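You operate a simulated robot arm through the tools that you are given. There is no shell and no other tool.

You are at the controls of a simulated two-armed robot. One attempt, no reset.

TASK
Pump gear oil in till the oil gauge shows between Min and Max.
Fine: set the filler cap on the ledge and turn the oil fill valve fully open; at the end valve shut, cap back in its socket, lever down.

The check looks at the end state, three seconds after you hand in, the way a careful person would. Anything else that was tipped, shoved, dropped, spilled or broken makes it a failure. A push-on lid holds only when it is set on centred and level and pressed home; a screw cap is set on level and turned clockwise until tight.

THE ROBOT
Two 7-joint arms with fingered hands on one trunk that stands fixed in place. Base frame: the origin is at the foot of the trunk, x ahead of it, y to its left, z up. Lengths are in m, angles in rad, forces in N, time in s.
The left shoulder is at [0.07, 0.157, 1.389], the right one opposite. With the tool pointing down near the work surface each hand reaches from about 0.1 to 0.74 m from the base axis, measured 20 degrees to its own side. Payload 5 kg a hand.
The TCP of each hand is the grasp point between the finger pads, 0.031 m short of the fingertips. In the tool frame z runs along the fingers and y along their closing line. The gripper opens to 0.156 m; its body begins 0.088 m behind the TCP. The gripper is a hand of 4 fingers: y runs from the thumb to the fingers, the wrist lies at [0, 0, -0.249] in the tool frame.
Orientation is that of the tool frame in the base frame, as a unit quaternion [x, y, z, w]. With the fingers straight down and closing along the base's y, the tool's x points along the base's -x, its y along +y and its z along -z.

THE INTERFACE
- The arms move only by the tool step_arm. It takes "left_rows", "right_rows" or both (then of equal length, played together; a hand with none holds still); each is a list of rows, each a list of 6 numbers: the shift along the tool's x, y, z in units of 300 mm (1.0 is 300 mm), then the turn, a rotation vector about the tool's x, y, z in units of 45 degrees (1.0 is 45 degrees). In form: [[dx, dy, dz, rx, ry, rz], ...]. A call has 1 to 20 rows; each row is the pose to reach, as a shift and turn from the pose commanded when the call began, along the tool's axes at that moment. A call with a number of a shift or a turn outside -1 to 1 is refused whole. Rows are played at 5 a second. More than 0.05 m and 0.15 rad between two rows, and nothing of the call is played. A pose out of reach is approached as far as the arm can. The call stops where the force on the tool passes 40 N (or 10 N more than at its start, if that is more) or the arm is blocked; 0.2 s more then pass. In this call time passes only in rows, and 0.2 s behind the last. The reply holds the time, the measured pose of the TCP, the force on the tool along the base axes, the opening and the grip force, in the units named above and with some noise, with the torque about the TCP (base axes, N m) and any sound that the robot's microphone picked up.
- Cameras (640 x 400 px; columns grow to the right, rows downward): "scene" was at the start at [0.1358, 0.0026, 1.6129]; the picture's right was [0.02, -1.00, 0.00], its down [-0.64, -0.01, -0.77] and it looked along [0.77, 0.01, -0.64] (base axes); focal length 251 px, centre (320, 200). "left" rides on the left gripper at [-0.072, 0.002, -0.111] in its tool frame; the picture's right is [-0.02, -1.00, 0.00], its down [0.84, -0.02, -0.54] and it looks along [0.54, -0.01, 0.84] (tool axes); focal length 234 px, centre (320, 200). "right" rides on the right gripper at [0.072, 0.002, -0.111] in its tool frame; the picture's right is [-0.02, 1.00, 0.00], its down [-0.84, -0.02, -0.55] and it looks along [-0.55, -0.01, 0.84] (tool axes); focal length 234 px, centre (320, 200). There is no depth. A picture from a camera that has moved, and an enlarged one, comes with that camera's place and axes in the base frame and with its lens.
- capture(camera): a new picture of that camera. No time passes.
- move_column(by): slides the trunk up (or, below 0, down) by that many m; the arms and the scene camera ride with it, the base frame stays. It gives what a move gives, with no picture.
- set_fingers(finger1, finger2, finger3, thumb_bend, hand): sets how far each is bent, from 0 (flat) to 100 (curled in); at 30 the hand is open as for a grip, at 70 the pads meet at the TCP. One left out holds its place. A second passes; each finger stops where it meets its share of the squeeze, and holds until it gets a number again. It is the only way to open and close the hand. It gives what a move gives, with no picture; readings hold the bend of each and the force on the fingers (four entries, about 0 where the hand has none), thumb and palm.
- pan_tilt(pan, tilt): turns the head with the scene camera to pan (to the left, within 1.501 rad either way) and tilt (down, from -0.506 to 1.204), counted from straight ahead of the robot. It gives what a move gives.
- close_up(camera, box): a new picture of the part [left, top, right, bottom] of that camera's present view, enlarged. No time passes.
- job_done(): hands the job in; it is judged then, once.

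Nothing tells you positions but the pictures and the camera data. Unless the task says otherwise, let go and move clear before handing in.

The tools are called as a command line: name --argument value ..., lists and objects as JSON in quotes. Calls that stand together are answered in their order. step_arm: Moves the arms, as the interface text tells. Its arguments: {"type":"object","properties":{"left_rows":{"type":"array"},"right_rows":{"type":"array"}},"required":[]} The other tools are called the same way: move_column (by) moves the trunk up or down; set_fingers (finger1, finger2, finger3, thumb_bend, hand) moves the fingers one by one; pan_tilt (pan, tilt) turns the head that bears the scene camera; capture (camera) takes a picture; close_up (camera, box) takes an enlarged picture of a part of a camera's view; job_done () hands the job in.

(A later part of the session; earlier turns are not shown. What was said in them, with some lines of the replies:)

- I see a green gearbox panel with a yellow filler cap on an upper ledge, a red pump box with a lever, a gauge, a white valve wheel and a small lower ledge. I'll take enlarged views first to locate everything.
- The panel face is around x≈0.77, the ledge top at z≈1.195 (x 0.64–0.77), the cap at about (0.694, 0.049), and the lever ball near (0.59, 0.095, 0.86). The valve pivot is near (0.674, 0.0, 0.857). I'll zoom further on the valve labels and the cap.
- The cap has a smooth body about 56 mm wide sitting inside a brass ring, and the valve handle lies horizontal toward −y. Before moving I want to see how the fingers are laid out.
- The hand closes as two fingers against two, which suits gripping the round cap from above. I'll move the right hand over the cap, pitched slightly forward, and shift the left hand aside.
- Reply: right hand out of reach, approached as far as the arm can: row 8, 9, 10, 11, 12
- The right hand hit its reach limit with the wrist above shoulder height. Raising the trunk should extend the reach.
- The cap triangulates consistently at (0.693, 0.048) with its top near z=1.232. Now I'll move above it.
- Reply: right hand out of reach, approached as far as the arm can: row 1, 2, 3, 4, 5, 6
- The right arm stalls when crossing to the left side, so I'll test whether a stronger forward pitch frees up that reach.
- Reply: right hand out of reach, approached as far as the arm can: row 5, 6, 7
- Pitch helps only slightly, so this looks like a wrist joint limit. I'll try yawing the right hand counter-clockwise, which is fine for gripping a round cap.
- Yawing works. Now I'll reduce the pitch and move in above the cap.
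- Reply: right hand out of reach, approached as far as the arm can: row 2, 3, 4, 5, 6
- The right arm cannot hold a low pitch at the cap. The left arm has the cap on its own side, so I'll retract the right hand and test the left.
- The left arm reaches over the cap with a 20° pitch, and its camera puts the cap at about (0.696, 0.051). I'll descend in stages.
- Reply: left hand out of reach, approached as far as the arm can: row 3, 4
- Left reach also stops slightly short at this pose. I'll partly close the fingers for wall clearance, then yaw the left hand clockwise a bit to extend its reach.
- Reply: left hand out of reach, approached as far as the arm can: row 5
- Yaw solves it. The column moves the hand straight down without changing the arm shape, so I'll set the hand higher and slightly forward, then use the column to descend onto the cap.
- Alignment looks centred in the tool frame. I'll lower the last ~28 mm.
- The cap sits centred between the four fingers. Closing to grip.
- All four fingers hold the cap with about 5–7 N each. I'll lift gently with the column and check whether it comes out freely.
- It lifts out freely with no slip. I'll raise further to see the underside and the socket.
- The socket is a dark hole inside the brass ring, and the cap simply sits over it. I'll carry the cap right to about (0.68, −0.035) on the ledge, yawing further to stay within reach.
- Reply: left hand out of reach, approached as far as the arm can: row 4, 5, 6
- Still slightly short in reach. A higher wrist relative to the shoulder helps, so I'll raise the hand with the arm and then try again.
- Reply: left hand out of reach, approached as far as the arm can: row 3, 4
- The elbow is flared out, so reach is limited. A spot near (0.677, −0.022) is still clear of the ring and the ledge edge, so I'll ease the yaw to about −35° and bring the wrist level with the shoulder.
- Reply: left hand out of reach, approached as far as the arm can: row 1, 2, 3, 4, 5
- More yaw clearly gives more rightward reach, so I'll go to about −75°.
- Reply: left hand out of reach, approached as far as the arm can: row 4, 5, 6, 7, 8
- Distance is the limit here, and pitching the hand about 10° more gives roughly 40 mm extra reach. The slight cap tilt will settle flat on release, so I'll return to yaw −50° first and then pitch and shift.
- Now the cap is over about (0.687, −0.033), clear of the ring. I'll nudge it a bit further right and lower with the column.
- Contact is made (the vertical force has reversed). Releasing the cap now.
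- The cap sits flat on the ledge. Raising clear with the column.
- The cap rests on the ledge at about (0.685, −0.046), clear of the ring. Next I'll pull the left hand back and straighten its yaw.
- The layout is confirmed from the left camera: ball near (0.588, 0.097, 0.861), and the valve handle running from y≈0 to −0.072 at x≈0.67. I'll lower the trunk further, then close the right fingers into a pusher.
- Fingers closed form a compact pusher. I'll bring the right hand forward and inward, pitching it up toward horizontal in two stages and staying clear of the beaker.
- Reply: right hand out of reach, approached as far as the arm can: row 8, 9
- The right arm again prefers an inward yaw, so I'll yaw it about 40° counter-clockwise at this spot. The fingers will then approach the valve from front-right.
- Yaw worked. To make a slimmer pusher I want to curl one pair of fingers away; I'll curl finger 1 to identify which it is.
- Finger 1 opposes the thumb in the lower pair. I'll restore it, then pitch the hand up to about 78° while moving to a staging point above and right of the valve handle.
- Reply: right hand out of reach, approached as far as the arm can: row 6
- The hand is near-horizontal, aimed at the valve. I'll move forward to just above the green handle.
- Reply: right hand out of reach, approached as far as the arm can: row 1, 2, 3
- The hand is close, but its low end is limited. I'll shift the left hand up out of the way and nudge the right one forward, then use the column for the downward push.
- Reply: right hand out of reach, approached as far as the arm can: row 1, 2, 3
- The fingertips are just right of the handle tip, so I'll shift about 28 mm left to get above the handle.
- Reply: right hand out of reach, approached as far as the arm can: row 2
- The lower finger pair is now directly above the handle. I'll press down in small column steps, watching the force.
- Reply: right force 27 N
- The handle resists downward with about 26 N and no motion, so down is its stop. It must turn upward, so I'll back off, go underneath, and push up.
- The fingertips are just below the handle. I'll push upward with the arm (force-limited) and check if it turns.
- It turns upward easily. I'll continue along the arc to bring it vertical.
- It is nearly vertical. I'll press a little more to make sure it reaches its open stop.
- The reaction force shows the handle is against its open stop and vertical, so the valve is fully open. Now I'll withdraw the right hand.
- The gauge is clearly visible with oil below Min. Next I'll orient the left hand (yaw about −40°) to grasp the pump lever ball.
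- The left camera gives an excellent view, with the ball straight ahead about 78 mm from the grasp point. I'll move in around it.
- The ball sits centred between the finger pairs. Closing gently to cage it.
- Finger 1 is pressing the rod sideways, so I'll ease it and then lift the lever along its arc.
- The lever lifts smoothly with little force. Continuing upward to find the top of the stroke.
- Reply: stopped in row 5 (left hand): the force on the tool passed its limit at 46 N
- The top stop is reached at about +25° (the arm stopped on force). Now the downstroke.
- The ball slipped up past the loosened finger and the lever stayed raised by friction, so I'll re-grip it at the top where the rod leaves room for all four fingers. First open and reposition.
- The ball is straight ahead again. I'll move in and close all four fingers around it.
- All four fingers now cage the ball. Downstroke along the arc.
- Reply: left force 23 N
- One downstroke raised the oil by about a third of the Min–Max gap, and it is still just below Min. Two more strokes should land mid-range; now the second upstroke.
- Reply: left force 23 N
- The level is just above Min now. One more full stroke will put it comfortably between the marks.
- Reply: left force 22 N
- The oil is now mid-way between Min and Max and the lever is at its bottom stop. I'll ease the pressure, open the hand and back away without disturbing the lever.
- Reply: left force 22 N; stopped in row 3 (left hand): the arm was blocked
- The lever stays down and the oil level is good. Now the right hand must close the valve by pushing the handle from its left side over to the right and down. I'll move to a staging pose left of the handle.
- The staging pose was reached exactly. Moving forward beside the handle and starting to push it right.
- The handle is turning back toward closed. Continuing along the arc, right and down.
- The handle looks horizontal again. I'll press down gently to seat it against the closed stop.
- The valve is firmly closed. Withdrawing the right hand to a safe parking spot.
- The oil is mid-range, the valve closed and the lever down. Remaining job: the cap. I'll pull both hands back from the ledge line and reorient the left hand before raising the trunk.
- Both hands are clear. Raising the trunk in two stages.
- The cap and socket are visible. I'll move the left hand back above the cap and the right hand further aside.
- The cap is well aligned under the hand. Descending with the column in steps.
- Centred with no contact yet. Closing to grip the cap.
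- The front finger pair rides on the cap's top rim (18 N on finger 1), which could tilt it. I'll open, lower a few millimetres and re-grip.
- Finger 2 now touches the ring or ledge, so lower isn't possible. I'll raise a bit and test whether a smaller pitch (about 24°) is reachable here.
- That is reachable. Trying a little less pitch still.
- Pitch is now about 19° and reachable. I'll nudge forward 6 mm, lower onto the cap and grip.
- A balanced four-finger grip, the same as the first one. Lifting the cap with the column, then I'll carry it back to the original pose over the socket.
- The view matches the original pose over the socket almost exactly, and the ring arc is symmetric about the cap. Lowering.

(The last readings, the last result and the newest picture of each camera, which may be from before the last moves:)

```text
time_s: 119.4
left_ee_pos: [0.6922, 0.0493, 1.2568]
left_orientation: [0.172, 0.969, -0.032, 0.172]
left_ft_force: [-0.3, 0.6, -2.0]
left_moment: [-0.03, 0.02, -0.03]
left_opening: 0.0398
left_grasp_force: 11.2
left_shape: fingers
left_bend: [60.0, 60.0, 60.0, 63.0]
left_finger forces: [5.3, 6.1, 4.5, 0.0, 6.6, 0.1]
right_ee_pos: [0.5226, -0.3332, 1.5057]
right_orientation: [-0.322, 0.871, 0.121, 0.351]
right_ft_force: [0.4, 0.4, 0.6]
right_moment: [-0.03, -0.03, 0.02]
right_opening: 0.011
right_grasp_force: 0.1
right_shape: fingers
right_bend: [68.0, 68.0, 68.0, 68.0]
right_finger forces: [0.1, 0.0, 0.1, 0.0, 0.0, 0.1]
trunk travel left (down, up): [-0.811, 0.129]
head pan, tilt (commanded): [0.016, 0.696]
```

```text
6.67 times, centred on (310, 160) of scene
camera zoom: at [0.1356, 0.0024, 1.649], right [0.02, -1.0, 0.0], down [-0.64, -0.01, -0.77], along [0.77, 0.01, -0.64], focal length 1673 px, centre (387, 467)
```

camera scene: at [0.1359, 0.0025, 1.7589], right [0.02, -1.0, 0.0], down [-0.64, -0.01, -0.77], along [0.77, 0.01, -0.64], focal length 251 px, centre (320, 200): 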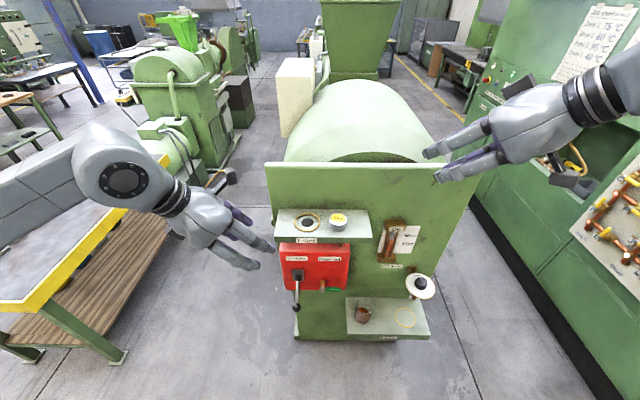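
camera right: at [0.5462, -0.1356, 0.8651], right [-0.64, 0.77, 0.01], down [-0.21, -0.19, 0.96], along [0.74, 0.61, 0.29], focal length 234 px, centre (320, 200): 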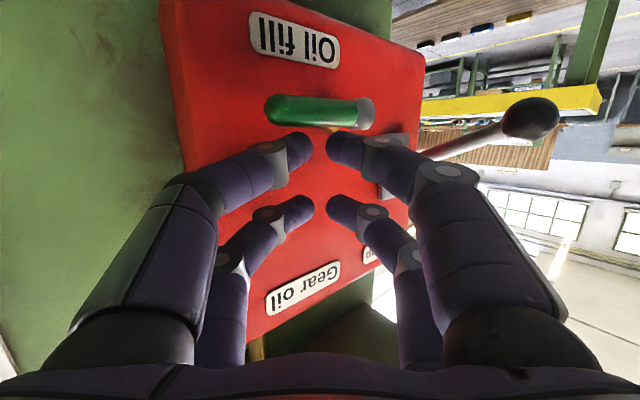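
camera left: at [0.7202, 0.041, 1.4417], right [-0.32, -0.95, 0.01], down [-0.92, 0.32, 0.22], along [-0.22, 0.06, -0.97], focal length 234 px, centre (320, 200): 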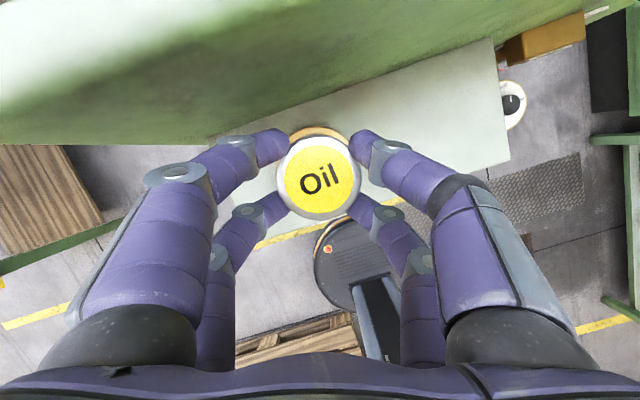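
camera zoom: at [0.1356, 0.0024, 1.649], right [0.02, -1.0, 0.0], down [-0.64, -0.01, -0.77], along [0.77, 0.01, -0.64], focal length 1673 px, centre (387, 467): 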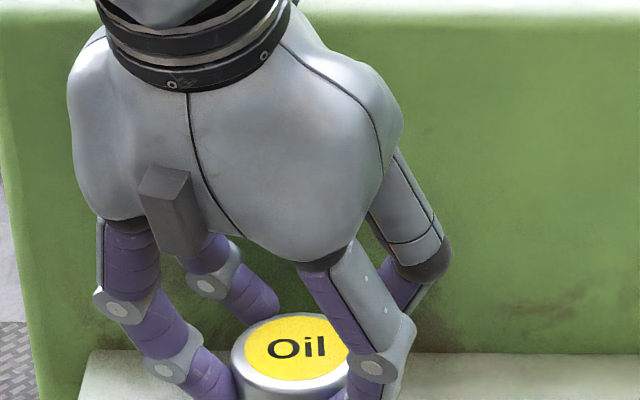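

The cap is centred over the ring to within about 2 mm. I'll correct that small offset and lower it to its seat.

step_arm --left_rows '[[0, 0.006, 0, 0, 0, 0]]'

move_column --by -0.011

close_up --camera "left" --box '[240, 100, 400, 250]'

move_column --by -0.005

close_up --camera "scene" --box '[270, 110, 350, 170]'

```text
time_s: 119.8
left_ee_pos: [0.6937, 0.051, 1.2556]
left_orientation: [0.172, 0.97, -0.031, 0.17]
left_ft_force: [-0.2, 0.2, -0.7]
left_moment: [-0.03, -0.01, 0.0]
left_opening: 0.04
left_grasp_force: 11.5
left_shape: fingers
left_bend: [60.0, 60.0, 60.0, 63.0]
left_finger forces: [5.3, 6.2, 4.4, 0.0, 6.6, 0.0]
right_ee_pos: [0.5241, -0.3329, 1.5039]
right_orientation: [-0.321, 0.871, 0.121, 0.351]
right_ft_force: [0.4, 0.1, 0.1]
right_moment: [0.02, -0.02, 0.0]
right_opening: 0.0113
right_grasp_force: 0.1
right_shape: fingers
right_bend: [68.0, 68.0, 68.0, 68.0]
right_finger forces: [0.0, 0.0, 0.0, 0.1, 0.0, 0.0]
trunk travel left (down, up): [-0.811, 0.129]
head pan, tilt (commanded): [0.016, 0.696]
```

```text
time_s: 120.4
left_ee_pos: [0.6939, 0.0512, 1.2446]
left_orientation: [0.172, 0.97, -0.03, 0.171]
left_ft_force: [-0.2, -0.5, -1.2]
left_moment: [0.02, 0.04, 0.03]
left_opening: 0.0398
left_grasp_force: 11.6
left_shape: fingers
left_bend: [60.0, 60.0, 60.0, 63.0]
left_finger forces: [5.3, 6.1, 4.6, 0.1, 6.6, 0.0]
right_ee_pos: [0.5241, -0.334, 1.4931]
right_orientation: [-0.322, 0.871, 0.122, 0.351]
right_ft_force: [-0.4, -0.4, 0.3]
right_moment: [0.01, 0.04, 0.01]
right_opening: 0.0111
right_grasp_force: 0.0
right_shape: fingers
right_bend: [68.0, 68.0, 68.0, 68.0]
right_finger forces: [0.1, 0.0, 0.1, 0.0, 0.1, 0.0]
trunk travel left (down, up): [-0.8, 0.14]
head pan, tilt (commanded): [0.016, 0.696]
```

```text
2.67 times, centred on (320, 175) of left
camera zoom: at [0.7217, 0.0424, 1.3755], right [-0.32, -0.95, 0.01], down [-0.92, 0.32, 0.22], along [-0.22, 0.06, -0.97], focal length 624 px, centre (320, 267)
```

zoom: 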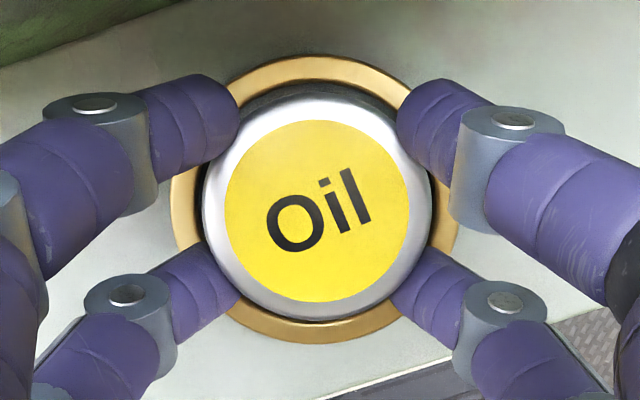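

```text
time_s: 121.0
left_ee_pos: [0.694, 0.0522, 1.2412]
left_orientation: [0.172, 0.969, -0.031, 0.172]
left_ft_force: [-0.7, 0.5, 3.2]
left_moment: [0.14, 0.06, 0.0]
left_opening: 0.0397
left_grasp_force: 13.8
left_shape: fingers
left_bend: [60.0, 60.0, 60.0, 63.0]
left_finger forces: [5.5, 9.8, 5.7, 0.0, 6.9, 0.0]
right_ee_pos: [0.5225, -0.333, 1.4896]
right_orientation: [-0.321, 0.871, 0.121, 0.351]
right_ft_force: [0.3, -0.1, -0.4]
right_moment: [-0.01, 0.02, 0.02]
right_opening: 0.0115
right_grasp_force: 0.1
right_shape: fingers
right_bend: [68.0, 68.0, 68.0, 68.0]
right_finger forces: [0.0, 0.0, 0.1, 0.0, 0.1, 0.0]
trunk travel left (down, up): [-0.795, 0.145]
head pan, tilt (commanded): [0.016, 0.696]
```

```text
6.67 times, centred on (310, 140) of scene
camera zoom: at [0.1353, 0.0024, 1.633], right [0.02, -1.0, 0.0], down [-0.64, -0.01, -0.77], along [0.77, 0.01, -0.64], focal length 1673 px, centre (387, 600)
```

zoom: 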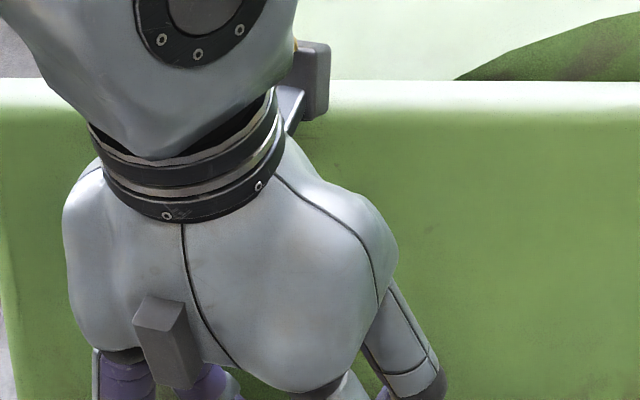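

Contact is made, but the cap appears about 2 mm too far forward compared to its original seat. I'll lift slightly, correct, and set it down again.

move_column --by 0.006

step_arm --left_rows '[[0.007, 0.0, -0.002, 0, 0, 0]]'

close_up --camera "left" --box '[240, 100, 400, 250]'

move_column --by -0.006

```text
time_s: 121.5
left_ee_pos: [0.6934, 0.0512, 1.2466]
left_orientation: [0.172, 0.97, -0.031, 0.171]
left_ft_force: [0.4, 0.2, -1.1]
left_moment: [0.04, 0.04, -0.02]
left_opening: 0.0398
left_grasp_force: 12.0
left_shape: fingers
left_bend: [60.0, 60.0, 60.0, 63.0]
left_finger forces: [5.4, 6.7, 4.9, 0.0, 6.8, 0.0]
right_ee_pos: [0.5224, -0.3328, 1.4949]
right_orientation: [-0.321, 0.871, 0.121, 0.351]
right_ft_force: [-0.6, -1.0, 0.2]
right_moment: [0.05, 0.02, -0.01]
right_opening: 0.0111
right_grasp_force: 0.1
right_shape: fingers
right_bend: [68.0, 68.0, 68.0, 68.0]
right_finger forces: [0.1, 0.0, 0.0, 0.1, 0.0, 0.1]
trunk travel left (down, up): [-0.801, 0.139]
head pan, tilt (commanded): [0.016, 0.696]
```

```text
time_s: 121.9
left_ee_pos: [0.6926, 0.0513, 1.2469]
left_orientation: [0.172, 0.97, -0.03, 0.171]
left_ft_force: [-0.6, 0.0, -1.0]
left_moment: [0.04, -0.02, 0.0]
left_opening: 0.0397
left_grasp_force: 11.1
left_shape: fingers
left_bend: [60.0, 60.0, 60.0, 63.0]
left_finger forces: [5.5, 6.5, 4.8, 0.1, 6.7, 0.1]
right_ee_pos: [0.5234, -0.3323, 1.4946]
right_orientation: [-0.322, 0.871, 0.122, 0.351]
right_ft_force: [0.6, 0.2, -0.2]
right_moment: [0.02, -0.01, -0.02]
right_opening: 0.0111
right_grasp_force: 0.1
right_shape: fingers
right_bend: [68.0, 68.0, 68.0, 68.0]
right_finger forces: [0.1, 0.0, 0.1, 0.1, 0.0, 0.0]
trunk travel left (down, up): [-0.801, 0.139]
head pan, tilt (commanded): [0.016, 0.696]
```

```text
2.67 times, centred on (320, 175) of left
camera zoom: at [0.7192, 0.043, 1.3764], right [-0.32, -0.95, 0.01], down [-0.92, 0.32, 0.22], along [-0.21, 0.06, -0.97], focal length 624 px, centre (320, 267)
```

zoom: 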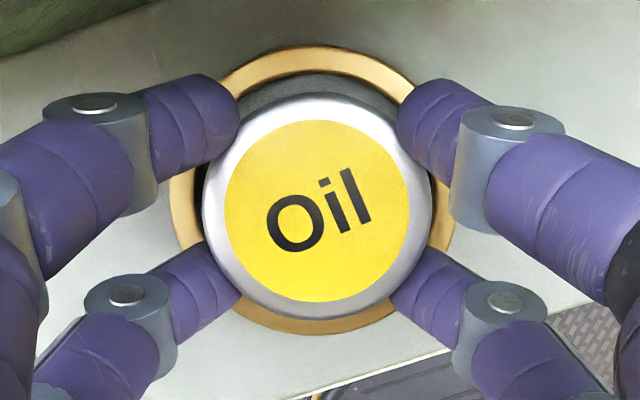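

```text
time_s: 122.5
left_ee_pos: [0.6911, 0.0512, 1.2415]
left_orientation: [0.173, 0.969, -0.031, 0.172]
left_ft_force: [0.6, 0.6, 5.4]
left_moment: [0.14, 0.06, -0.01]
left_opening: 0.0397
left_grasp_force: 15.1
left_shape: fingers
left_bend: [60.0, 60.0, 60.0, 63.0]
left_finger forces: [5.7, 11.1, 6.4, 0.0, 6.9, 0.1]
right_ee_pos: [0.5226, -0.3328, 1.4888]
right_orientation: [-0.322, 0.871, 0.121, 0.352]
right_ft_force: [-0.6, -0.7, -0.4]
right_moment: [0.0, -0.02, -0.01]
right_opening: 0.0111
right_grasp_force: 0.0
right_shape: fingers
right_bend: [68.0, 68.0, 68.0, 68.0]
right_finger forces: [0.1, 0.0, 0.1, 0.0, 0.0, 0.0]
trunk travel left (down, up): [-0.795, 0.145]
head pan, tilt (commanded): [0.016, 0.696]
```

The pose now equals the original seated one, with seating contact. I'll press it home slightly while still gripped, then release.

move_column --by -0.003

set_fingers --hand "left" --finger1 53 --finger2 53 --finger3 53 --thumb_bend 53

close_up --camera "left" --box '[240, 100, 400, 250]'

```text
time_s: 123.0
left_ee_pos: [0.6913, 0.0511, 1.2406]
left_orientation: [0.172, 0.969, -0.031, 0.174]
left_ft_force: [4.6, 0.9, 22.3]
left_moment: [0.37, 0.01, -0.1]
left_opening: 0.0397
left_grasp_force: 23.2
left_shape: fingers
left_bend: [60.0, 59.0, 60.0, 63.0]
left_finger forces: [6.9, 20.1, 13.1, 0.0, 6.4, 0.1]
right_ee_pos: [0.5226, -0.3329, 1.4864]
right_orientation: [-0.322, 0.871, 0.121, 0.351]
right_ft_force: [-0.8, -0.3, -0.1]
right_moment: [0.0, -0.02, 0.01]
right_opening: 0.0112
right_grasp_force: 0.1
right_shape: fingers
right_bend: [68.0, 68.0, 68.0, 68.0]
right_finger forces: [0.0, 0.0, 0.0, 0.0, 0.0, 0.0]
trunk travel left (down, up): [-0.792, 0.148]
head pan, tilt (commanded): [0.016, 0.696]
```

```text
time_s: 124.0
left_ee_pos: [0.6906, 0.0499, 1.2398]
left_orientation: [0.172, 0.969, -0.031, 0.174]
left_ft_force: [9.5, -3.0, 33.5]
left_moment: [0.19, -0.1, -0.12]
left_opening: 0.0684
left_grasp_force: 15.9
left_shape: fingers
left_bend: [53.0, 58.0, 59.0, 53.0]
left_finger forces: [0.0, 18.6, 14.6, 0.0, 0.1, 0.0]
right_ee_pos: [0.5203, -0.3332, 1.4871]
right_orientation: [-0.321, 0.871, 0.12, 0.353]
right_ft_force: [-0.1, 0.0, 0.0]
right_moment: [-0.04, 0.01, -0.01]
right_opening: 0.0112
right_grasp_force: 0.0
right_shape: fingers
right_bend: [68.0, 68.0, 68.0, 68.0]
right_finger forces: [0.1, 0.0, 0.0, 0.0, 0.1, 0.1]
trunk travel left (down, up): [-0.792, 0.148]
head pan, tilt (commanded): [0.016, 0.696]
```

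```text
2.67 times, centred on (320, 175) of left
camera zoom: at [0.7171, 0.0419, 1.3718], right [-0.32, -0.95, 0.01], down [-0.92, 0.32, 0.22], along [-0.21, 0.06, -0.98], focal length 624 px, centre (320, 267)
```

zoom: 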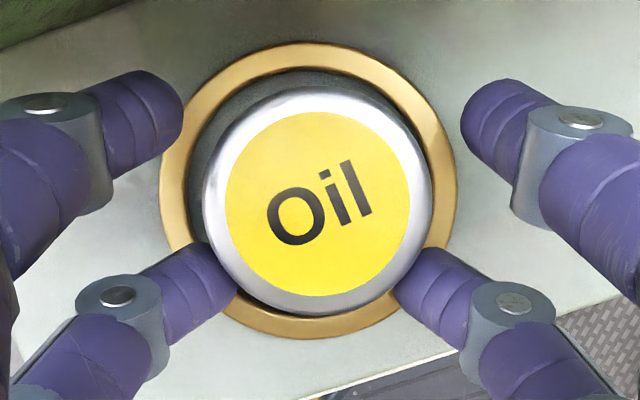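

The low fingertips are now caught against the ring. I'll raise slightly so they clear it.

move_column --by 0.006

close_up --camera "left" --box '[240, 100, 400, 250]'

```text
time_s: 124.5
left_ee_pos: [0.6891, 0.0505, 1.24]
left_orientation: [0.172, 0.97, -0.029, 0.169]
left_ft_force: [-1.1, -2.9, 8.3]
left_moment: [0.19, 0.06, 0.04]
left_opening: 0.0682
left_grasp_force: 4.1
left_shape: fingers
left_bend: [53.0, 57.0, 53.0, 53.0]
left_finger forces: [0.0, 8.7, 0.1, 0.0, 0.0, 0.1]
right_ee_pos: [0.5215, -0.3324, 1.4924]
right_orientation: [-0.322, 0.871, 0.122, 0.352]
right_ft_force: [0.2, 0.3, 0.6]
right_moment: [0.03, -0.02, -0.03]
right_opening: 0.0112
right_grasp_force: 0.1
right_shape: fingers
right_bend: [68.0, 68.0, 68.0, 68.0]
right_finger forces: [0.0, 0.0, 0.1, 0.0, 0.0, 0.1]
trunk travel left (down, up): [-0.798, 0.142]
head pan, tilt (commanded): [0.016, 0.696]
```

```text
2.67 times, centred on (320, 175) of left
camera zoom: at [0.7168, 0.0417, 1.3717], right [-0.32, -0.95, 0.01], down [-0.92, 0.32, 0.23], along [-0.22, 0.07, -0.97], focal length 624 px, centre (320, 267)
```

zoom: 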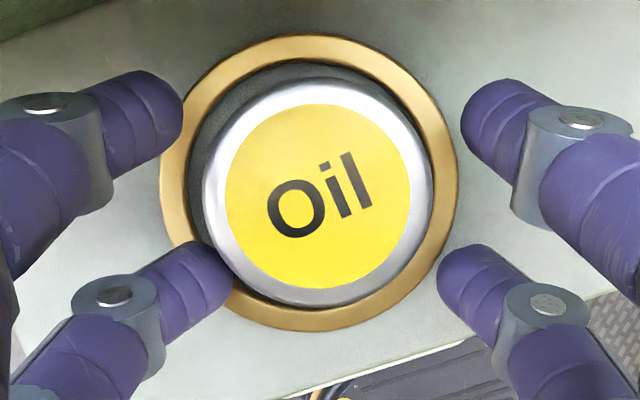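

move_column --by 0.006

close_up --camera "left" --box '[240, 100, 400, 250]'

```text
time_s: 125.1
left_ee_pos: [0.6902, 0.0523, 1.2486]
left_orientation: [0.17, 0.97, -0.03, 0.171]
left_ft_force: [0.3, 1.1, 0.7]
left_moment: [-0.01, -0.03, 0.0]
left_opening: 0.0685
left_grasp_force: 0.1
left_shape: fingers
left_bend: [53.0, 53.0, 53.0, 53.0]
left_finger forces: [0.0, 0.1, 0.0, 0.0, 0.0, 0.0]
right_ee_pos: [0.5235, -0.3314, 1.498]
right_orientation: [-0.321, 0.871, 0.122, 0.352]
right_ft_force: [0.2, -0.7, 0.1]
right_moment: [-0.02, -0.01, 0.02]
right_opening: 0.0113
right_grasp_force: 0.0
right_shape: fingers
right_bend: [68.0, 68.0, 68.0, 68.0]
right_finger forces: [0.1, 0.0, 0.1, 0.0, 0.1, 0.0]
trunk travel left (down, up): [-0.804, 0.136]
head pan, tilt (commanded): [0.016, 0.696]
```

```text
2.67 times, centred on (320, 175) of left
camera zoom: at [0.7185, 0.0434, 1.3789], right [-0.32, -0.95, 0.01], down [-0.92, 0.31, 0.23], along [-0.22, 0.07, -0.97], focal length 624 px, centre (320, 267)
```

zoom: 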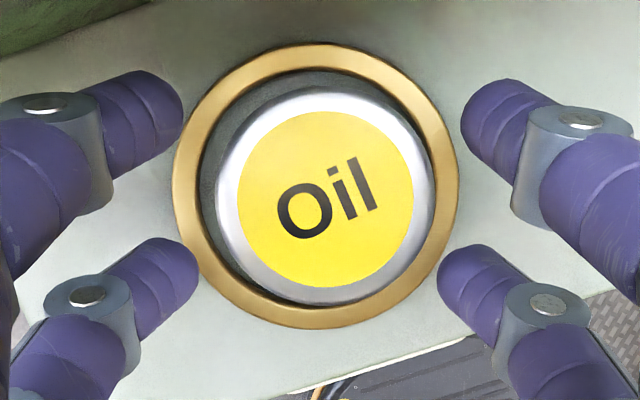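

The cap sits inside the ring but was nudged about 2.5 mm to the right. I'll re-grip at a slightly higher level to centre it, then release cleanly.

step_arm --left_rows '[[0, 0.004, 0, 0, 0, 0]]'

move_column --by -0.005

set_fingers --hand "left" --finger1 66 --finger2 66 --finger3 66 --thumb_bend 66

close_up --camera "left" --box '[240, 100, 400, 250]'

```text
time_s: 125.5
left_ee_pos: [0.6928, 0.0514, 1.2487]
left_orientation: [0.172, 0.97, -0.03, 0.17]
left_ft_force: [0.2, 0.3, 1.1]
left_moment: [0.0, -0.01, 0.0]
left_opening: 0.0685
left_grasp_force: 0.0
left_shape: fingers
left_bend: [53.0, 53.0, 53.0, 53.0]
left_finger forces: [0.1, 0.0, 0.1, 0.0, 0.1, 0.1]
right_ee_pos: [0.5236, -0.3327, 1.4973]
right_orientation: [-0.322, 0.871, 0.121, 0.351]
right_ft_force: [0.2, 0.5, 0.8]
right_moment: [-0.02, -0.03, -0.03]
right_opening: 0.0112
right_grasp_force: 0.0
right_shape: fingers
right_bend: [68.0, 68.0, 68.0, 68.0]
right_finger forces: [0.0, 0.0, 0.0, 0.1, 0.1, 0.0]
trunk travel left (down, up): [-0.804, 0.136]
head pan, tilt (commanded): [0.016, 0.696]
```

```text
time_s: 126.0
left_ee_pos: [0.6928, 0.0522, 1.2432]
left_orientation: [0.172, 0.97, -0.03, 0.171]
left_ft_force: [-0.6, 0.0, 0.4]
left_moment: [0.0, 0.01, 0.0]
left_opening: 0.0683
left_grasp_force: 0.0
left_shape: fingers
left_bend: [53.0, 53.0, 53.0, 53.0]
left_finger forces: [0.1, 0.0, 0.0, 0.1, 0.1, 0.1]
right_ee_pos: [0.5233, -0.3329, 1.4932]
right_orientation: [-0.321, 0.871, 0.121, 0.351]
right_ft_force: [1.3, -0.4, 0.5]
right_moment: [0.01, -0.01, 0.02]
right_opening: 0.0112
right_grasp_force: 0.0
right_shape: fingers
right_bend: [68.0, 68.0, 68.0, 68.0]
right_finger forces: [0.1, 0.0, 0.0, 0.1, 0.0, 0.0]
trunk travel left (down, up): [-0.799, 0.141]
head pan, tilt (commanded): [0.016, 0.696]
```

```text
time_s: 127.0
left_ee_pos: [0.6913, 0.0516, 1.2443]
left_orientation: [0.171, 0.97, -0.03, 0.172]
left_ft_force: [-0.3, -0.4, 0.5]
left_moment: [0.02, -0.06, -0.03]
left_opening: 0.0368
left_grasp_force: 10.5
left_shape: fingers
left_bend: [61.0, 60.0, 60.0, 63.0]
left_finger forces: [4.6, 5.9, 4.5, 0.0, 5.3, 0.1]
right_ee_pos: [0.5239, -0.3328, 1.4933]
right_orientation: [-0.321, 0.871, 0.121, 0.351]
right_ft_force: [0.8, 0.6, 0.3]
right_moment: [0.02, 0.02, 0.01]
right_opening: 0.011
right_grasp_force: 0.0
right_shape: fingers
right_bend: [68.0, 68.0, 68.0, 68.0]
right_finger forces: [0.0, 0.1, 0.1, 0.0, 0.0, 0.0]
trunk travel left (down, up): [-0.799, 0.141]
head pan, tilt (commanded): [0.016, 0.696]
```

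```text
2.67 times, centred on (320, 175) of left
camera zoom: at [0.7192, 0.0432, 1.375], right [-0.32, -0.95, 0.01], down [-0.92, 0.32, 0.22], along [-0.21, 0.06, -0.97], focal length 624 px, centre (320, 267)
```

zoom: 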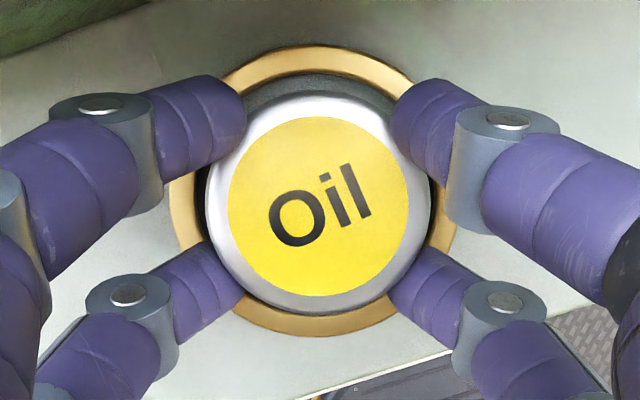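

The cap is gripped evenly and still about 2 mm right of the ring centre. I'll slide it over by that amount before releasing.

step_arm --left_rows '[[0, 0.007, 0, 0, 0, 0]]'

set_fingers --hand "left" --finger1 52 --finger2 52 --finger3 52 --thumb_bend 52

close_up --camera "left" --box '[240, 100, 400, 250]'

```text
time_s: 127.4
left_ee_pos: [0.6931, 0.0529, 1.2443]
left_orientation: [0.172, 0.97, -0.031, 0.171]
left_ft_force: [-0.8, -0.5, 0.5]
left_moment: [-0.03, -0.05, -0.02]
left_opening: 0.0362
left_grasp_force: 10.1
left_shape: fingers
left_bend: [61.0, 60.0, 60.0, 64.0]
left_finger forces: [4.2, 5.9, 4.9, 0.0, 5.0, 0.0]
right_ee_pos: [0.5229, -0.3321, 1.4916]
right_orientation: [-0.321, 0.871, 0.121, 0.352]
right_ft_force: [-0.5, 0.1, -0.2]
right_moment: [-0.01, 0.01, 0.0]
right_opening: 0.0112
right_grasp_force: 0.1
right_shape: fingers
right_bend: [68.0, 68.0, 68.0, 68.0]
right_finger forces: [0.1, 0.0, 0.0, 0.1, 0.1, 0.0]
trunk travel left (down, up): [-0.799, 0.141]
head pan, tilt (commanded): [0.016, 0.696]
```

```text
time_s: 128.4
left_ee_pos: [0.6923, 0.054, 1.2438]
left_orientation: [0.172, 0.97, -0.03, 0.172]
left_ft_force: [0.6, 0.7, -0.2]
left_moment: [-0.01, -0.01, -0.02]
left_opening: 0.0722
left_grasp_force: 0.0
left_shape: fingers
left_bend: [52.0, 52.0, 52.0, 52.0]
left_finger forces: [0.0, 0.0, 0.1, 0.1, 0.0, 0.0]
right_ee_pos: [0.5236, -0.3326, 1.4925]
right_orientation: [-0.321, 0.871, 0.121, 0.351]
right_ft_force: [-0.1, 0.2, 0.7]
right_moment: [-0.01, 0.01, 0.0]
right_opening: 0.011
right_grasp_force: 0.0
right_shape: fingers
right_bend: [68.0, 68.0, 68.0, 68.0]
right_finger forces: [0.0, 0.1, 0.0, 0.0, 0.1, 0.0]
trunk travel left (down, up): [-0.799, 0.141]
head pan, tilt (commanded): [0.016, 0.696]
```

```text
2.67 times, centred on (320, 175) of left
camera zoom: at [0.7203, 0.0448, 1.3754], right [-0.32, -0.95, 0.01], down [-0.92, 0.32, 0.22], along [-0.21, 0.06, -0.97], focal length 624 px, centre (320, 267)
```

zoom: 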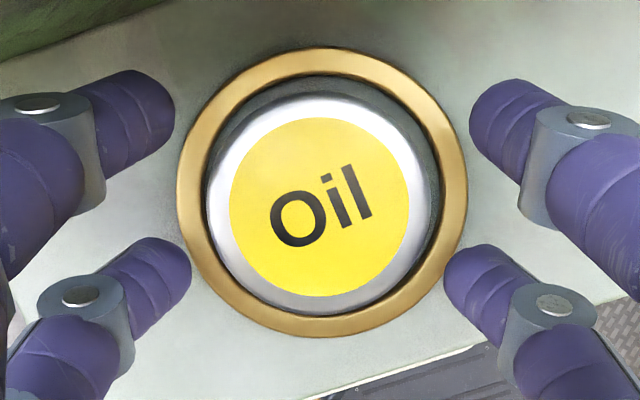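

Released cleanly; the cap is now concentric to about 1 mm. Raising away to inspect.

move_column --by 0.1

capture --camera "left"

close_up --camera "scene" --box '[260, 160, 360, 240]'

```text
time_s: 129.7
left_ee_pos: [0.6911, 0.0532, 1.3443]
left_orientation: [0.172, 0.97, -0.03, 0.172]
left_ft_force: [-0.3, -0.1, 0.4]
left_moment: [-0.01, -0.02, -0.02]
left_opening: 0.0722
left_grasp_force: 0.0
left_shape: fingers
left_bend: [52.0, 52.0, 52.0, 52.0]
left_finger forces: [0.1, 0.1, 0.0, 0.0, 0.1, 0.1]
right_ee_pos: [0.5235, -0.3331, 1.5935]
right_orientation: [-0.321, 0.871, 0.121, 0.351]
right_ft_force: [0.4, 0.3, 0.2]
right_moment: [0.0, -0.04, 0.01]
right_opening: 0.0112
right_grasp_force: 0.0
right_shape: fingers
right_bend: [68.0, 68.0, 68.0, 68.0]
right_finger forces: [0.0, 0.1, 0.0, 0.1, 0.0, 0.1]
trunk travel left (down, up): [-0.899, 0.041]
head pan, tilt (commanded): [0.016, 0.696]
```

```text
taken
camera left: at [0.7203, 0.0447, 1.4753], right [-0.32, -0.95, 0.01], down [-0.92, 0.32, 0.22], along [-0.21, 0.06, -0.97], focal length 234 px, centre (320, 200)
```

left: 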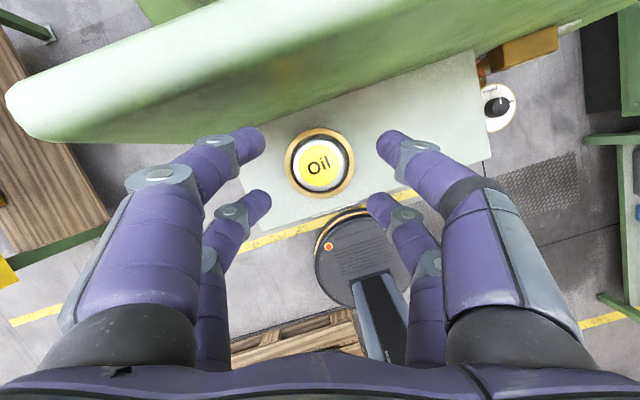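

```text
5.00 times, centred on (310, 200) of scene
camera zoom: at [0.1359, 0.0023, 1.7368], right [0.02, -1.0, 0.0], down [-0.64, -0.01, -0.77], along [0.77, 0.01, -0.64], focal length 1254 px, centre (370, 200)
```

zoom: 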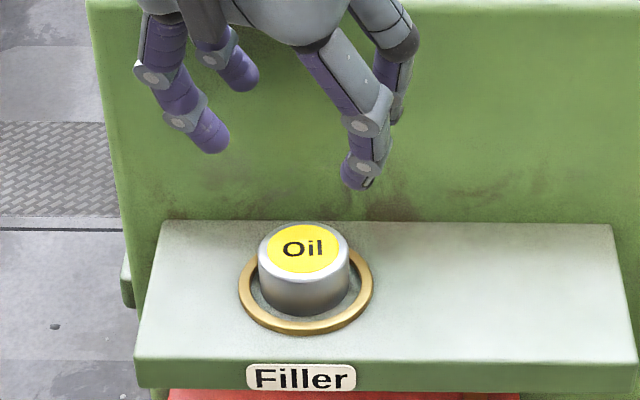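

The cap is in its ring, level and centred just as originally. To be sure it is pressed home, I'll close the fingers and press lightly on its top.

set_fingers --hand "left" --finger1 68 --finger2 68 --finger3 68 --thumb_bend 68

step_arm --left_rows '[[-0.035, 0.002, 0.013, 0, 0, 0]]'

move_column --by -0.055

capture --camera "left"

close_up --camera "scene" --box '[260, 130, 360, 210]'

```text
time_s: 130.7
left_ee_pos: [0.6924, 0.0536, 1.3444]
left_orientation: [0.172, 0.969, -0.03, 0.173]
left_ft_force: [-0.1, 0.8, -0.4]
left_moment: [0.01, 0.0, -0.03]
left_opening: 0.012
left_grasp_force: 0.1
left_shape: fingers
left_bend: [68.0, 68.0, 68.0, 68.0]
left_finger forces: [0.0, 0.0, 0.0, 0.0, 0.0, 0.0]
right_ee_pos: [0.5227, -0.333, 1.5928]
right_orientation: [-0.321, 0.871, 0.121, 0.352]
right_ft_force: [0.2, -0.2, -1.0]
right_moment: [0.01, 0.01, -0.01]
right_opening: 0.0111
right_grasp_force: 0.1
right_shape: fingers
right_bend: [68.0, 68.0, 68.0, 68.0]
right_finger forces: [0.0, 0.0, 0.1, 0.0, 0.1, 0.0]
trunk travel left (down, up): [-0.899, 0.041]
head pan, tilt (commanded): [0.016, 0.696]
```

```text
time_s: 131.1
left_ee_pos: [0.7024, 0.05, 1.3446]
left_orientation: [0.172, 0.97, -0.03, 0.171]
left_ft_force: [0.0, 0.1, -0.3]
left_moment: [0.03, 0.01, 0.01]
left_opening: 0.0123
left_grasp_force: 0.1
left_shape: fingers
left_bend: [68.0, 68.0, 68.0, 68.0]
left_finger forces: [0.0, 0.0, 0.0, 0.0, 0.0, 0.0]
right_ee_pos: [0.5228, -0.3329, 1.5922]
right_orientation: [-0.322, 0.871, 0.121, 0.35]
right_ft_force: [0.2, -1.1, 0.4]
right_moment: [0.03, 0.02, 0.03]
right_opening: 0.0112
right_grasp_force: 0.0
right_shape: fingers
right_bend: [68.0, 68.0, 68.0, 68.0]
right_finger forces: [0.1, 0.0, 0.0, 0.0, 0.0, 0.0]
trunk travel left (down, up): [-0.899, 0.041]
head pan, tilt (commanded): [0.016, 0.696]
```

```text
time_s: 132.1
left_ee_pos: [0.7023, 0.0509, 1.2909]
left_orientation: [0.172, 0.969, -0.031, 0.172]
left_ft_force: [-0.2, -0.1, -0.2]
left_moment: [0.02, 0.01, -0.02]
left_opening: 0.0121
left_grasp_force: 0.1
left_shape: fingers
left_bend: [68.0, 68.0, 68.0, 68.0]
left_finger forces: [0.1, 0.1, 0.0, 0.0, 0.1, 0.0]
right_ee_pos: [0.521, -0.3322, 1.5372]
right_orientation: [-0.321, 0.871, 0.121, 0.351]
right_ft_force: [-0.7, 0.1, -0.1]
right_moment: [0.02, -0.03, 0.04]
right_opening: 0.0112
right_grasp_force: 0.1
right_shape: fingers
right_bend: [68.0, 68.0, 68.0, 68.0]
right_finger forces: [0.0, 0.0, 0.0, 0.0, 0.0, 0.0]
trunk travel left (down, up): [-0.844, 0.096]
head pan, tilt (commanded): [0.016, 0.696]
```

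```text
taken
camera left: at [0.7296, 0.042, 1.421], right [-0.32, -0.95, 0.01], down [-0.92, 0.32, 0.22], along [-0.21, 0.06, -0.97], focal length 234 px, centre (320, 200)
```

left: 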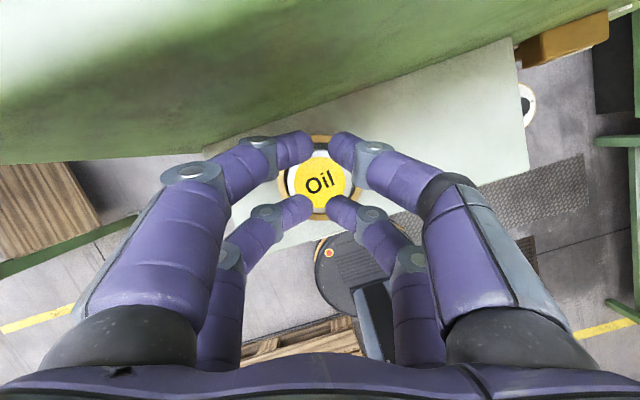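

```text
5.00 times, centred on (310, 170) of scene
camera zoom: at [0.1351, 0.0027, 1.682], right [0.02, -1.0, 0.0], down [-0.64, -0.01, -0.77], along [0.77, 0.01, -0.64], focal length 1254 px, centre (370, 350)
```

zoom: 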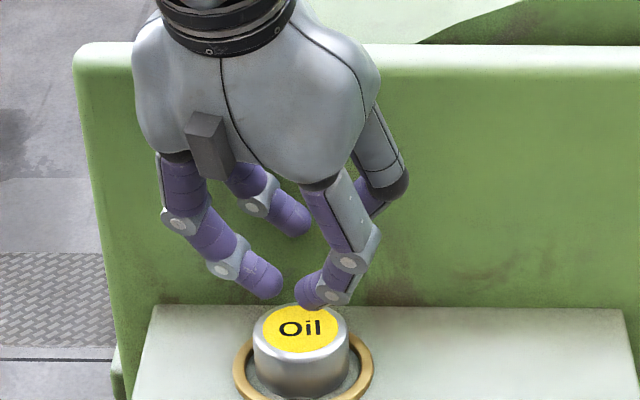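

move_column --by -0.016

move_column --by -0.004

```text
time_s: 132.7
left_ee_pos: [0.7038, 0.0501, 1.2738]
left_orientation: [0.172, 0.969, -0.031, 0.173]
left_ft_force: [-0.1, 0.5, 0.1]
left_moment: [-0.02, -0.02, 0.03]
left_opening: 0.0118
left_grasp_force: 0.0
left_shape: fingers
left_bend: [68.0, 68.0, 68.0, 68.0]
left_finger forces: [0.0, 0.0, 0.1, 0.1, 0.0, 0.0]
right_ee_pos: [0.5226, -0.3335, 1.5212]
right_orientation: [-0.321, 0.871, 0.121, 0.351]
right_ft_force: [-0.5, -0.2, 0.6]
right_moment: [0.02, -0.03, 0.02]
right_opening: 0.0109
right_grasp_force: 0.0
right_shape: fingers
right_bend: [68.0, 68.0, 68.0, 68.0]
right_finger forces: [0.1, 0.0, 0.0, 0.1, 0.0, 0.0]
trunk travel left (down, up): [-0.828, 0.112]
head pan, tilt (commanded): [0.016, 0.696]
```

```text
time_s: 133.3
left_ee_pos: [0.7022, 0.0508, 1.2696]
left_orientation: [0.172, 0.97, -0.031, 0.171]
left_ft_force: [0.2, -0.1, -0.4]
left_moment: [0.0, -0.01, -0.07]
left_opening: 0.0119
left_grasp_force: 0.0
left_shape: fingers
left_bend: [68.0, 68.0, 68.0, 68.0]
left_finger forces: [0.0, 0.1, 0.1, 0.0, 0.0, 0.1]
right_ee_pos: [0.5244, -0.3333, 1.5176]
right_orientation: [-0.322, 0.871, 0.121, 0.35]
right_ft_force: [0.0, 0.0, 0.0]
right_moment: [0.0, -0.03, 0.0]
right_opening: 0.0114
right_grasp_force: 0.0
right_shape: fingers
right_bend: [68.0, 68.0, 68.0, 68.0]
right_finger forces: [0.0, 0.1, 0.0, 0.0, 0.0, 0.1]
trunk travel left (down, up): [-0.824, 0.116]
head pan, tilt (commanded): [0.016, 0.696]
```

close_up --camera "left" --box '[240, 100, 400, 250]'

move_column --by -0.003

```text
2.67 times, centred on (320, 175) of left
camera zoom: at [0.7309, 0.0416, 1.4], right [-0.32, -0.95, 0.01], down [-0.92, 0.32, 0.22], along [-0.22, 0.06, -0.97], focal length 624 px, centre (320, 267)
```

zoom: 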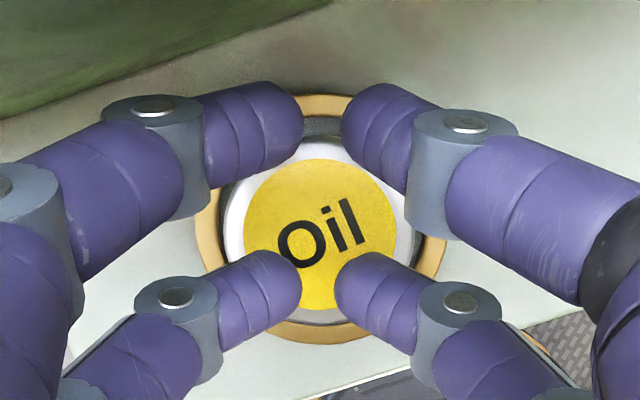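

```text
time_s: 133.8
left_ee_pos: [0.7022, 0.0492, 1.2659]
left_orientation: [0.171, 0.97, -0.03, 0.172]
left_ft_force: [-0.3, 0.3, -0.4]
left_moment: [0.04, 0.0, 0.02]
left_opening: 0.0119
left_grasp_force: 0.0
left_shape: fingers
left_bend: [68.0, 68.0, 68.0, 68.0]
left_finger forces: [0.0, 0.1, 0.0, 0.0, 0.1, 0.1]
right_ee_pos: [0.5235, -0.3335, 1.5149]
right_orientation: [-0.322, 0.871, 0.121, 0.351]
right_ft_force: [0.5, 0.3, -0.6]
right_moment: [0.01, 0.01, 0.0]
right_opening: 0.0115
right_grasp_force: 0.1
right_shape: fingers
right_bend: [68.0, 68.0, 68.0, 68.0]
right_finger forces: [0.0, 0.1, 0.0, 0.0, 0.0, 0.0]
trunk travel left (down, up): [-0.821, 0.119]
head pan, tilt (commanded): [0.016, 0.696]
```

move_column --by -0.003

move_column --by -0.003

```text
time_s: 134.3
left_ee_pos: [0.7028, 0.05, 1.2636]
left_orientation: [0.172, 0.97, -0.03, 0.171]
left_ft_force: [-1.0, 0.5, 1.8]
left_moment: [0.0, 0.03, 0.0]
left_opening: 0.0122
left_grasp_force: 0.2
left_shape: fingers
left_bend: [68.0, 68.0, 68.0, 68.0]
left_finger forces: [0.0, 0.5, 0.4, 0.0, 0.0, 0.0]
right_ee_pos: [0.523, -0.3323, 1.5126]
right_orientation: [-0.322, 0.871, 0.121, 0.351]
right_ft_force: [-0.3, 0.3, 0.6]
right_moment: [0.0, -0.01, -0.01]
right_opening: 0.0114
right_grasp_force: 0.0
right_shape: fingers
right_bend: [68.0, 68.0, 68.0, 68.0]
right_finger forces: [0.1, 0.0, 0.1, 0.0, 0.0, 0.1]
trunk travel left (down, up): [-0.818, 0.122]
head pan, tilt (commanded): [0.016, 0.696]
```

```text
time_s: 134.8
left_ee_pos: [0.7018, 0.0498, 1.2629]
left_orientation: [0.172, 0.969, -0.031, 0.173]
left_ft_force: [0.0, 0.0, 12.7]
left_moment: [0.11, 0.15, 0.05]
left_opening: 0.0121
left_grasp_force: 6.1
left_shape: fingers
left_bend: [68.0, 68.0, 68.0, 68.0]
left_finger forces: [0.0, 6.8, 5.8, 0.0, 0.1, 0.1]
right_ee_pos: [0.5217, -0.3323, 1.5095]
right_orientation: [-0.322, 0.871, 0.121, 0.351]
right_ft_force: [0.2, 1.1, -0.3]
right_moment: [0.01, 0.02, 0.03]
right_opening: 0.0111
right_grasp_force: 0.1
right_shape: fingers
right_bend: [68.0, 68.0, 68.0, 68.0]
right_finger forces: [0.1, 0.0, 0.1, 0.1, 0.0, 0.0]
trunk travel left (down, up): [-0.815, 0.125]
head pan, tilt (commanded): [0.016, 0.696]
```

About 13 N pressed straight down against a solid seat. Now lifting off and inspecting.

move_column --by 0.1

close_up --camera "left" --box '[260, 100, 380, 220]'

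close_up --camera "scene" --box '[260, 160, 360, 240]'

```text
time_s: 136.2
left_ee_pos: [0.702, 0.0502, 1.3606]
left_orientation: [0.172, 0.97, -0.03, 0.171]
left_ft_force: [0.3, 1.0, 0.3]
left_moment: [-0.03, -0.02, -0.01]
left_opening: 0.012
left_grasp_force: 0.1
left_shape: fingers
left_bend: [68.0, 68.0, 68.0, 68.0]
left_finger forces: [0.0, 0.1, 0.0, 0.1, 0.1, 0.0]
right_ee_pos: [0.5226, -0.3332, 1.6095]
right_orientation: [-0.323, 0.871, 0.121, 0.351]
right_ft_force: [0.2, -0.2, -0.1]
right_moment: [0.01, -0.01, -0.03]
right_opening: 0.0113
right_grasp_force: 0.1
right_shape: fingers
right_bend: [68.0, 68.0, 68.0, 68.0]
right_finger forces: [0.1, 0.0, 0.0, 0.0, 0.1, 0.0]
trunk travel left (down, up): [-0.915, 0.025]
head pan, tilt (commanded): [0.016, 0.696]
```

```text
3.33 times, centred on (320, 160) of left
camera zoom: at [0.7299, 0.0418, 1.4914], right [-0.32, -0.95, 0.01], down [-0.92, 0.32, 0.22], along [-0.21, 0.06, -0.97], focal length 781 px, centre (320, 333)
```

zoom: 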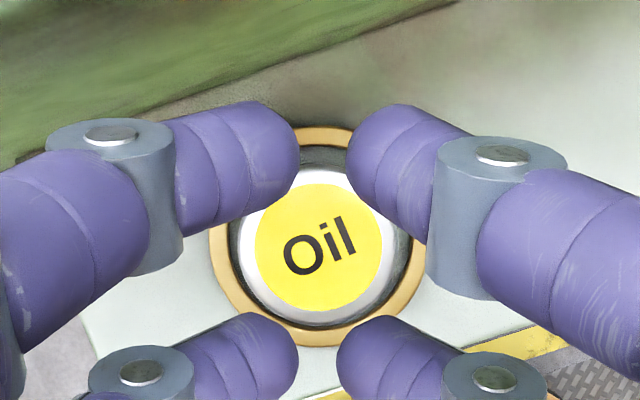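

```text
5.00 times, centred on (310, 200) of scene
camera zoom: at [0.1355, 0.0023, 1.7529], right [0.02, -1.0, 0.0], down [-0.64, -0.01, -0.77], along [0.77, 0.01, -0.64], focal length 1254 px, centre (370, 200)
```

zoom: 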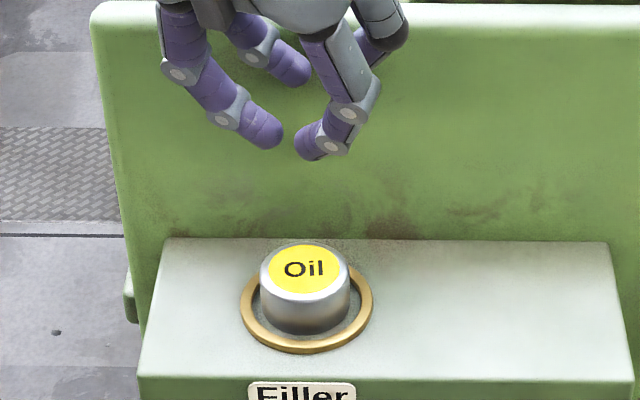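

The cap is seated centred and level. I'll retract the left hand and do a final check of everything.

step_arm --left_rows '[[0.107, -0.012, -0.039, 0, 0, 0], [0.214, -0.023, -0.078, 0, 0, 0], [0.321, -0.035, -0.118, 0, 0, 0], [0.428, -0.047, -0.157, 0, 0, 0], [0.535, -0.058, -0.196, 0, 0, 0], [0.643, -0.07, -0.235, 0, 0, 0]]'

capture --camera "scene"

close_up --camera "scene" --box '[260, 190, 380, 310]'

close_up --camera "scene" --box '[340, 200, 460, 340]'

close_up --camera "scene" --box '[370, 205, 430, 265]'

```text
time_s: 137.6
left_ee_pos: [0.504, 0.1033, 1.362]
left_orientation: [0.172, 0.969, -0.031, 0.173]
left_ft_force: [0.5, -0.3, 0.1]
left_moment: [-0.04, -0.04, 0.01]
left_opening: 0.0121
left_grasp_force: 0.0
left_shape: fingers
left_bend: [68.0, 68.0, 68.0, 68.0]
left_finger forces: [0.0, 0.0, 0.0, 0.0, 0.0, 0.1]
right_ee_pos: [0.5207, -0.3325, 1.6093]
right_orientation: [-0.322, 0.871, 0.121, 0.351]
right_ft_force: [-0.2, 0.3, -0.2]
right_moment: [0.02, -0.02, -0.03]
right_opening: 0.0113
right_grasp_force: 0.1
right_shape: fingers
right_bend: [68.0, 68.0, 68.0, 68.0]
right_finger forces: [0.0, 0.1, 0.0, 0.1, 0.0, 0.0]
trunk travel left (down, up): [-0.915, 0.025]
head pan, tilt (commanded): [0.016, 0.696]
```

```text
taken
camera scene: at [0.134, 0.0032, 1.7531], right [0.02, -1.0, 0.0], down [-0.64, -0.01, -0.77], along [0.77, 0.01, -0.64], focal length 251 px, centre (320, 200)
```

scene: 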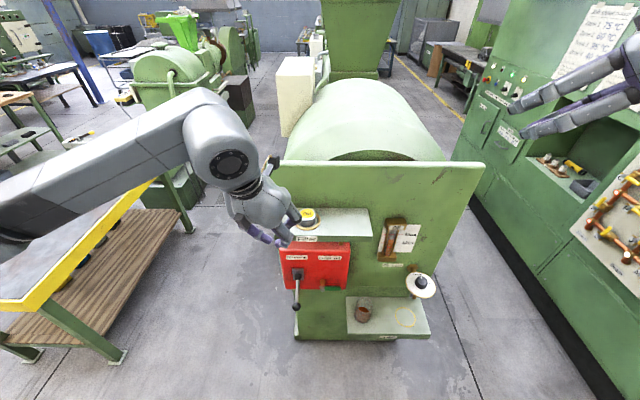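

```text
3.33 times, centred on (320, 250) of scene
camera zoom: at [0.134, 0.0032, 1.7531], right [0.02, -1.0, 0.0], down [-0.64, -0.01, -0.77], along [0.77, 0.01, -0.64], focal length 836 px, centre (320, 33)
```

zoom: 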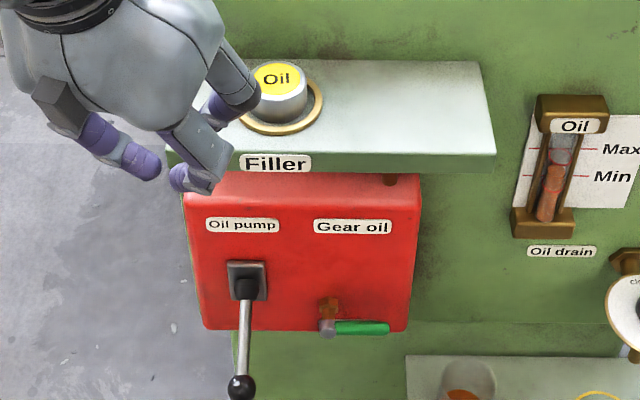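

```text
2.86 times, centred on (400, 270) of scene
camera zoom: at [0.134, 0.0032, 1.7531], right [0.02, -1.0, 0.0], down [-0.64, -0.01, -0.77], along [0.77, 0.01, -0.64], focal length 717 px, centre (91, 0)
```

zoom: 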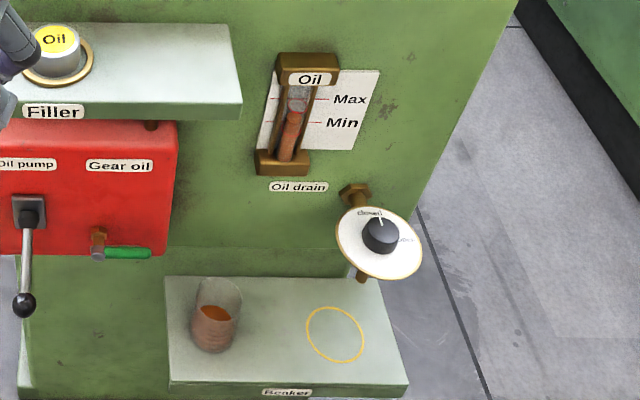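

```text
6.67 times, centred on (400, 235) of scene
camera zoom: at [0.134, 0.0032, 1.7531], right [0.02, -1.0, 0.0], down [-0.64, -0.01, -0.77], along [0.77, 0.01, -0.64], focal length 1673 px, centre (-213, -33)
```

zoom: 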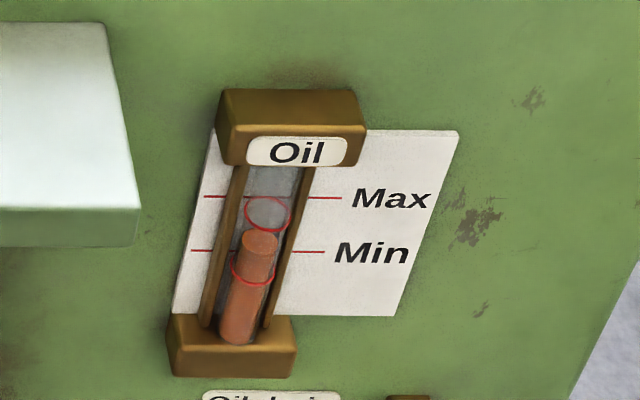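

The gauge reads mid-way between Min and Max, the valve is closed, the lever down and the cap in its ring. I'll move the left hand further clear and take one last look.

step_arm --left_rows '[[0.061, 0.074, -0.037, 0, 0, 0], [0.121, 0.148, -0.073, 0, 0, 0], [0.182, 0.223, -0.11, 0, 0, 0], [0.242, 0.297, -0.146, 0, 0, 0], [0.303, 0.371, -0.183, 0, 0, 0]]'

close_up --camera "scene" --box '[260, 190, 380, 310]'

close_up --camera "scene" --box '[280, 195, 340, 240]'

```text
time_s: 138.8
left_ee_pos: [0.4409, 0.2429, 1.3825]
left_orientation: [0.172, 0.969, -0.031, 0.172]
left_ft_force: [-1.2, 0.3, -0.9]
left_moment: [-0.02, -0.04, -0.01]
left_opening: 0.0117
left_grasp_force: 0.1
left_shape: fingers
left_bend: [68.0, 68.0, 68.0, 68.0]
left_finger forces: [0.0, 0.0, 0.0, 0.0, 0.1, 0.1]
right_ee_pos: [0.5192, -0.3309, 1.6107]
right_orientation: [-0.322, 0.871, 0.12, 0.351]
right_ft_force: [-0.6, 0.3, 0.0]
right_moment: [-0.01, -0.03, -0.03]
right_opening: 0.0111
right_grasp_force: 0.1
right_shape: fingers
right_bend: [68.0, 68.0, 68.0, 68.0]
right_finger forces: [0.0, 0.0, 0.1, 0.0, 0.0, 0.1]
trunk travel left (down, up): [-0.915, 0.025]
head pan, tilt (commanded): [0.016, 0.696]
```

```text
3.33 times, centred on (320, 250) of scene
camera zoom: at [0.1318, 0.0045, 1.7532], right [0.01, -1.0, 0.0], down [-0.64, -0.01, -0.77], along [0.77, 0.01, -0.64], focal length 836 px, centre (320, 33)
```

zoom: 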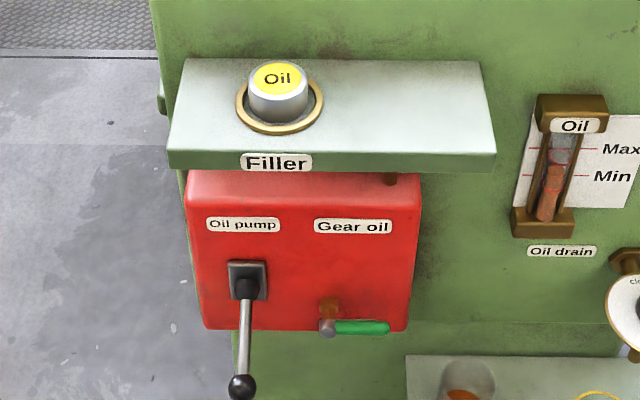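

```text
8.89 times, centred on (310, 218) of scene
camera zoom: at [0.1318, 0.0045, 1.7532], right [0.01, -1.0, 0.0], down [-0.64, -0.01, -0.77], along [0.77, 0.01, -0.64], focal length 2230 px, centre (409, 44)
```

zoom: 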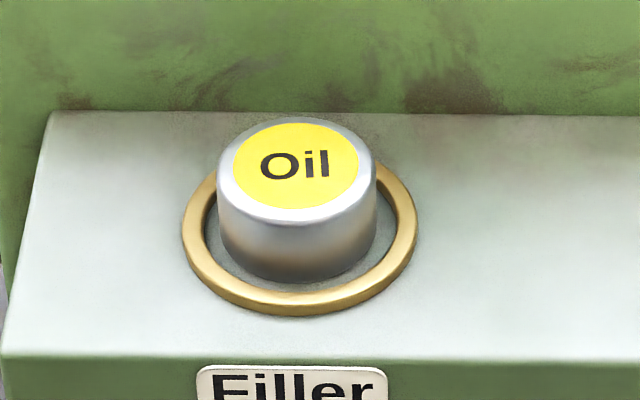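

Everything checks out: the cap sits centred and level in its ring, and the valve handle is horizontal, so closed. The lever is down, the oil is midway between Min and Max, the beaker is undisturbed and both hands are clear. Handing in.

job_done

```text
The job is handed in.
```

I filled the gear oil to about midway between Min and Max and handed the job in; I have not seen the verdict. The state in my last pictures before handing in:

- **Oil level:** it took three full pump strokes, and the level held steady after the valve was shut.
- **Oil fill valve:** I turned it fully open for pumping, and it is now shut against its stop.
- **Filler cap:** I set it on the ledge during pumping. It is now back in its socket, level and centred to about 1 mm, and I pressed it down with about 13 N.
- **Lever:** it is down at its bottom stop.
- **Everything else:** the beaker and the drain knob were not touched, nothing spilled, and both hands are clear.

While finding which way the fill valve turns, I pushed its handle against the closed stop with about 26 N. It did not move, and I saw no damage.
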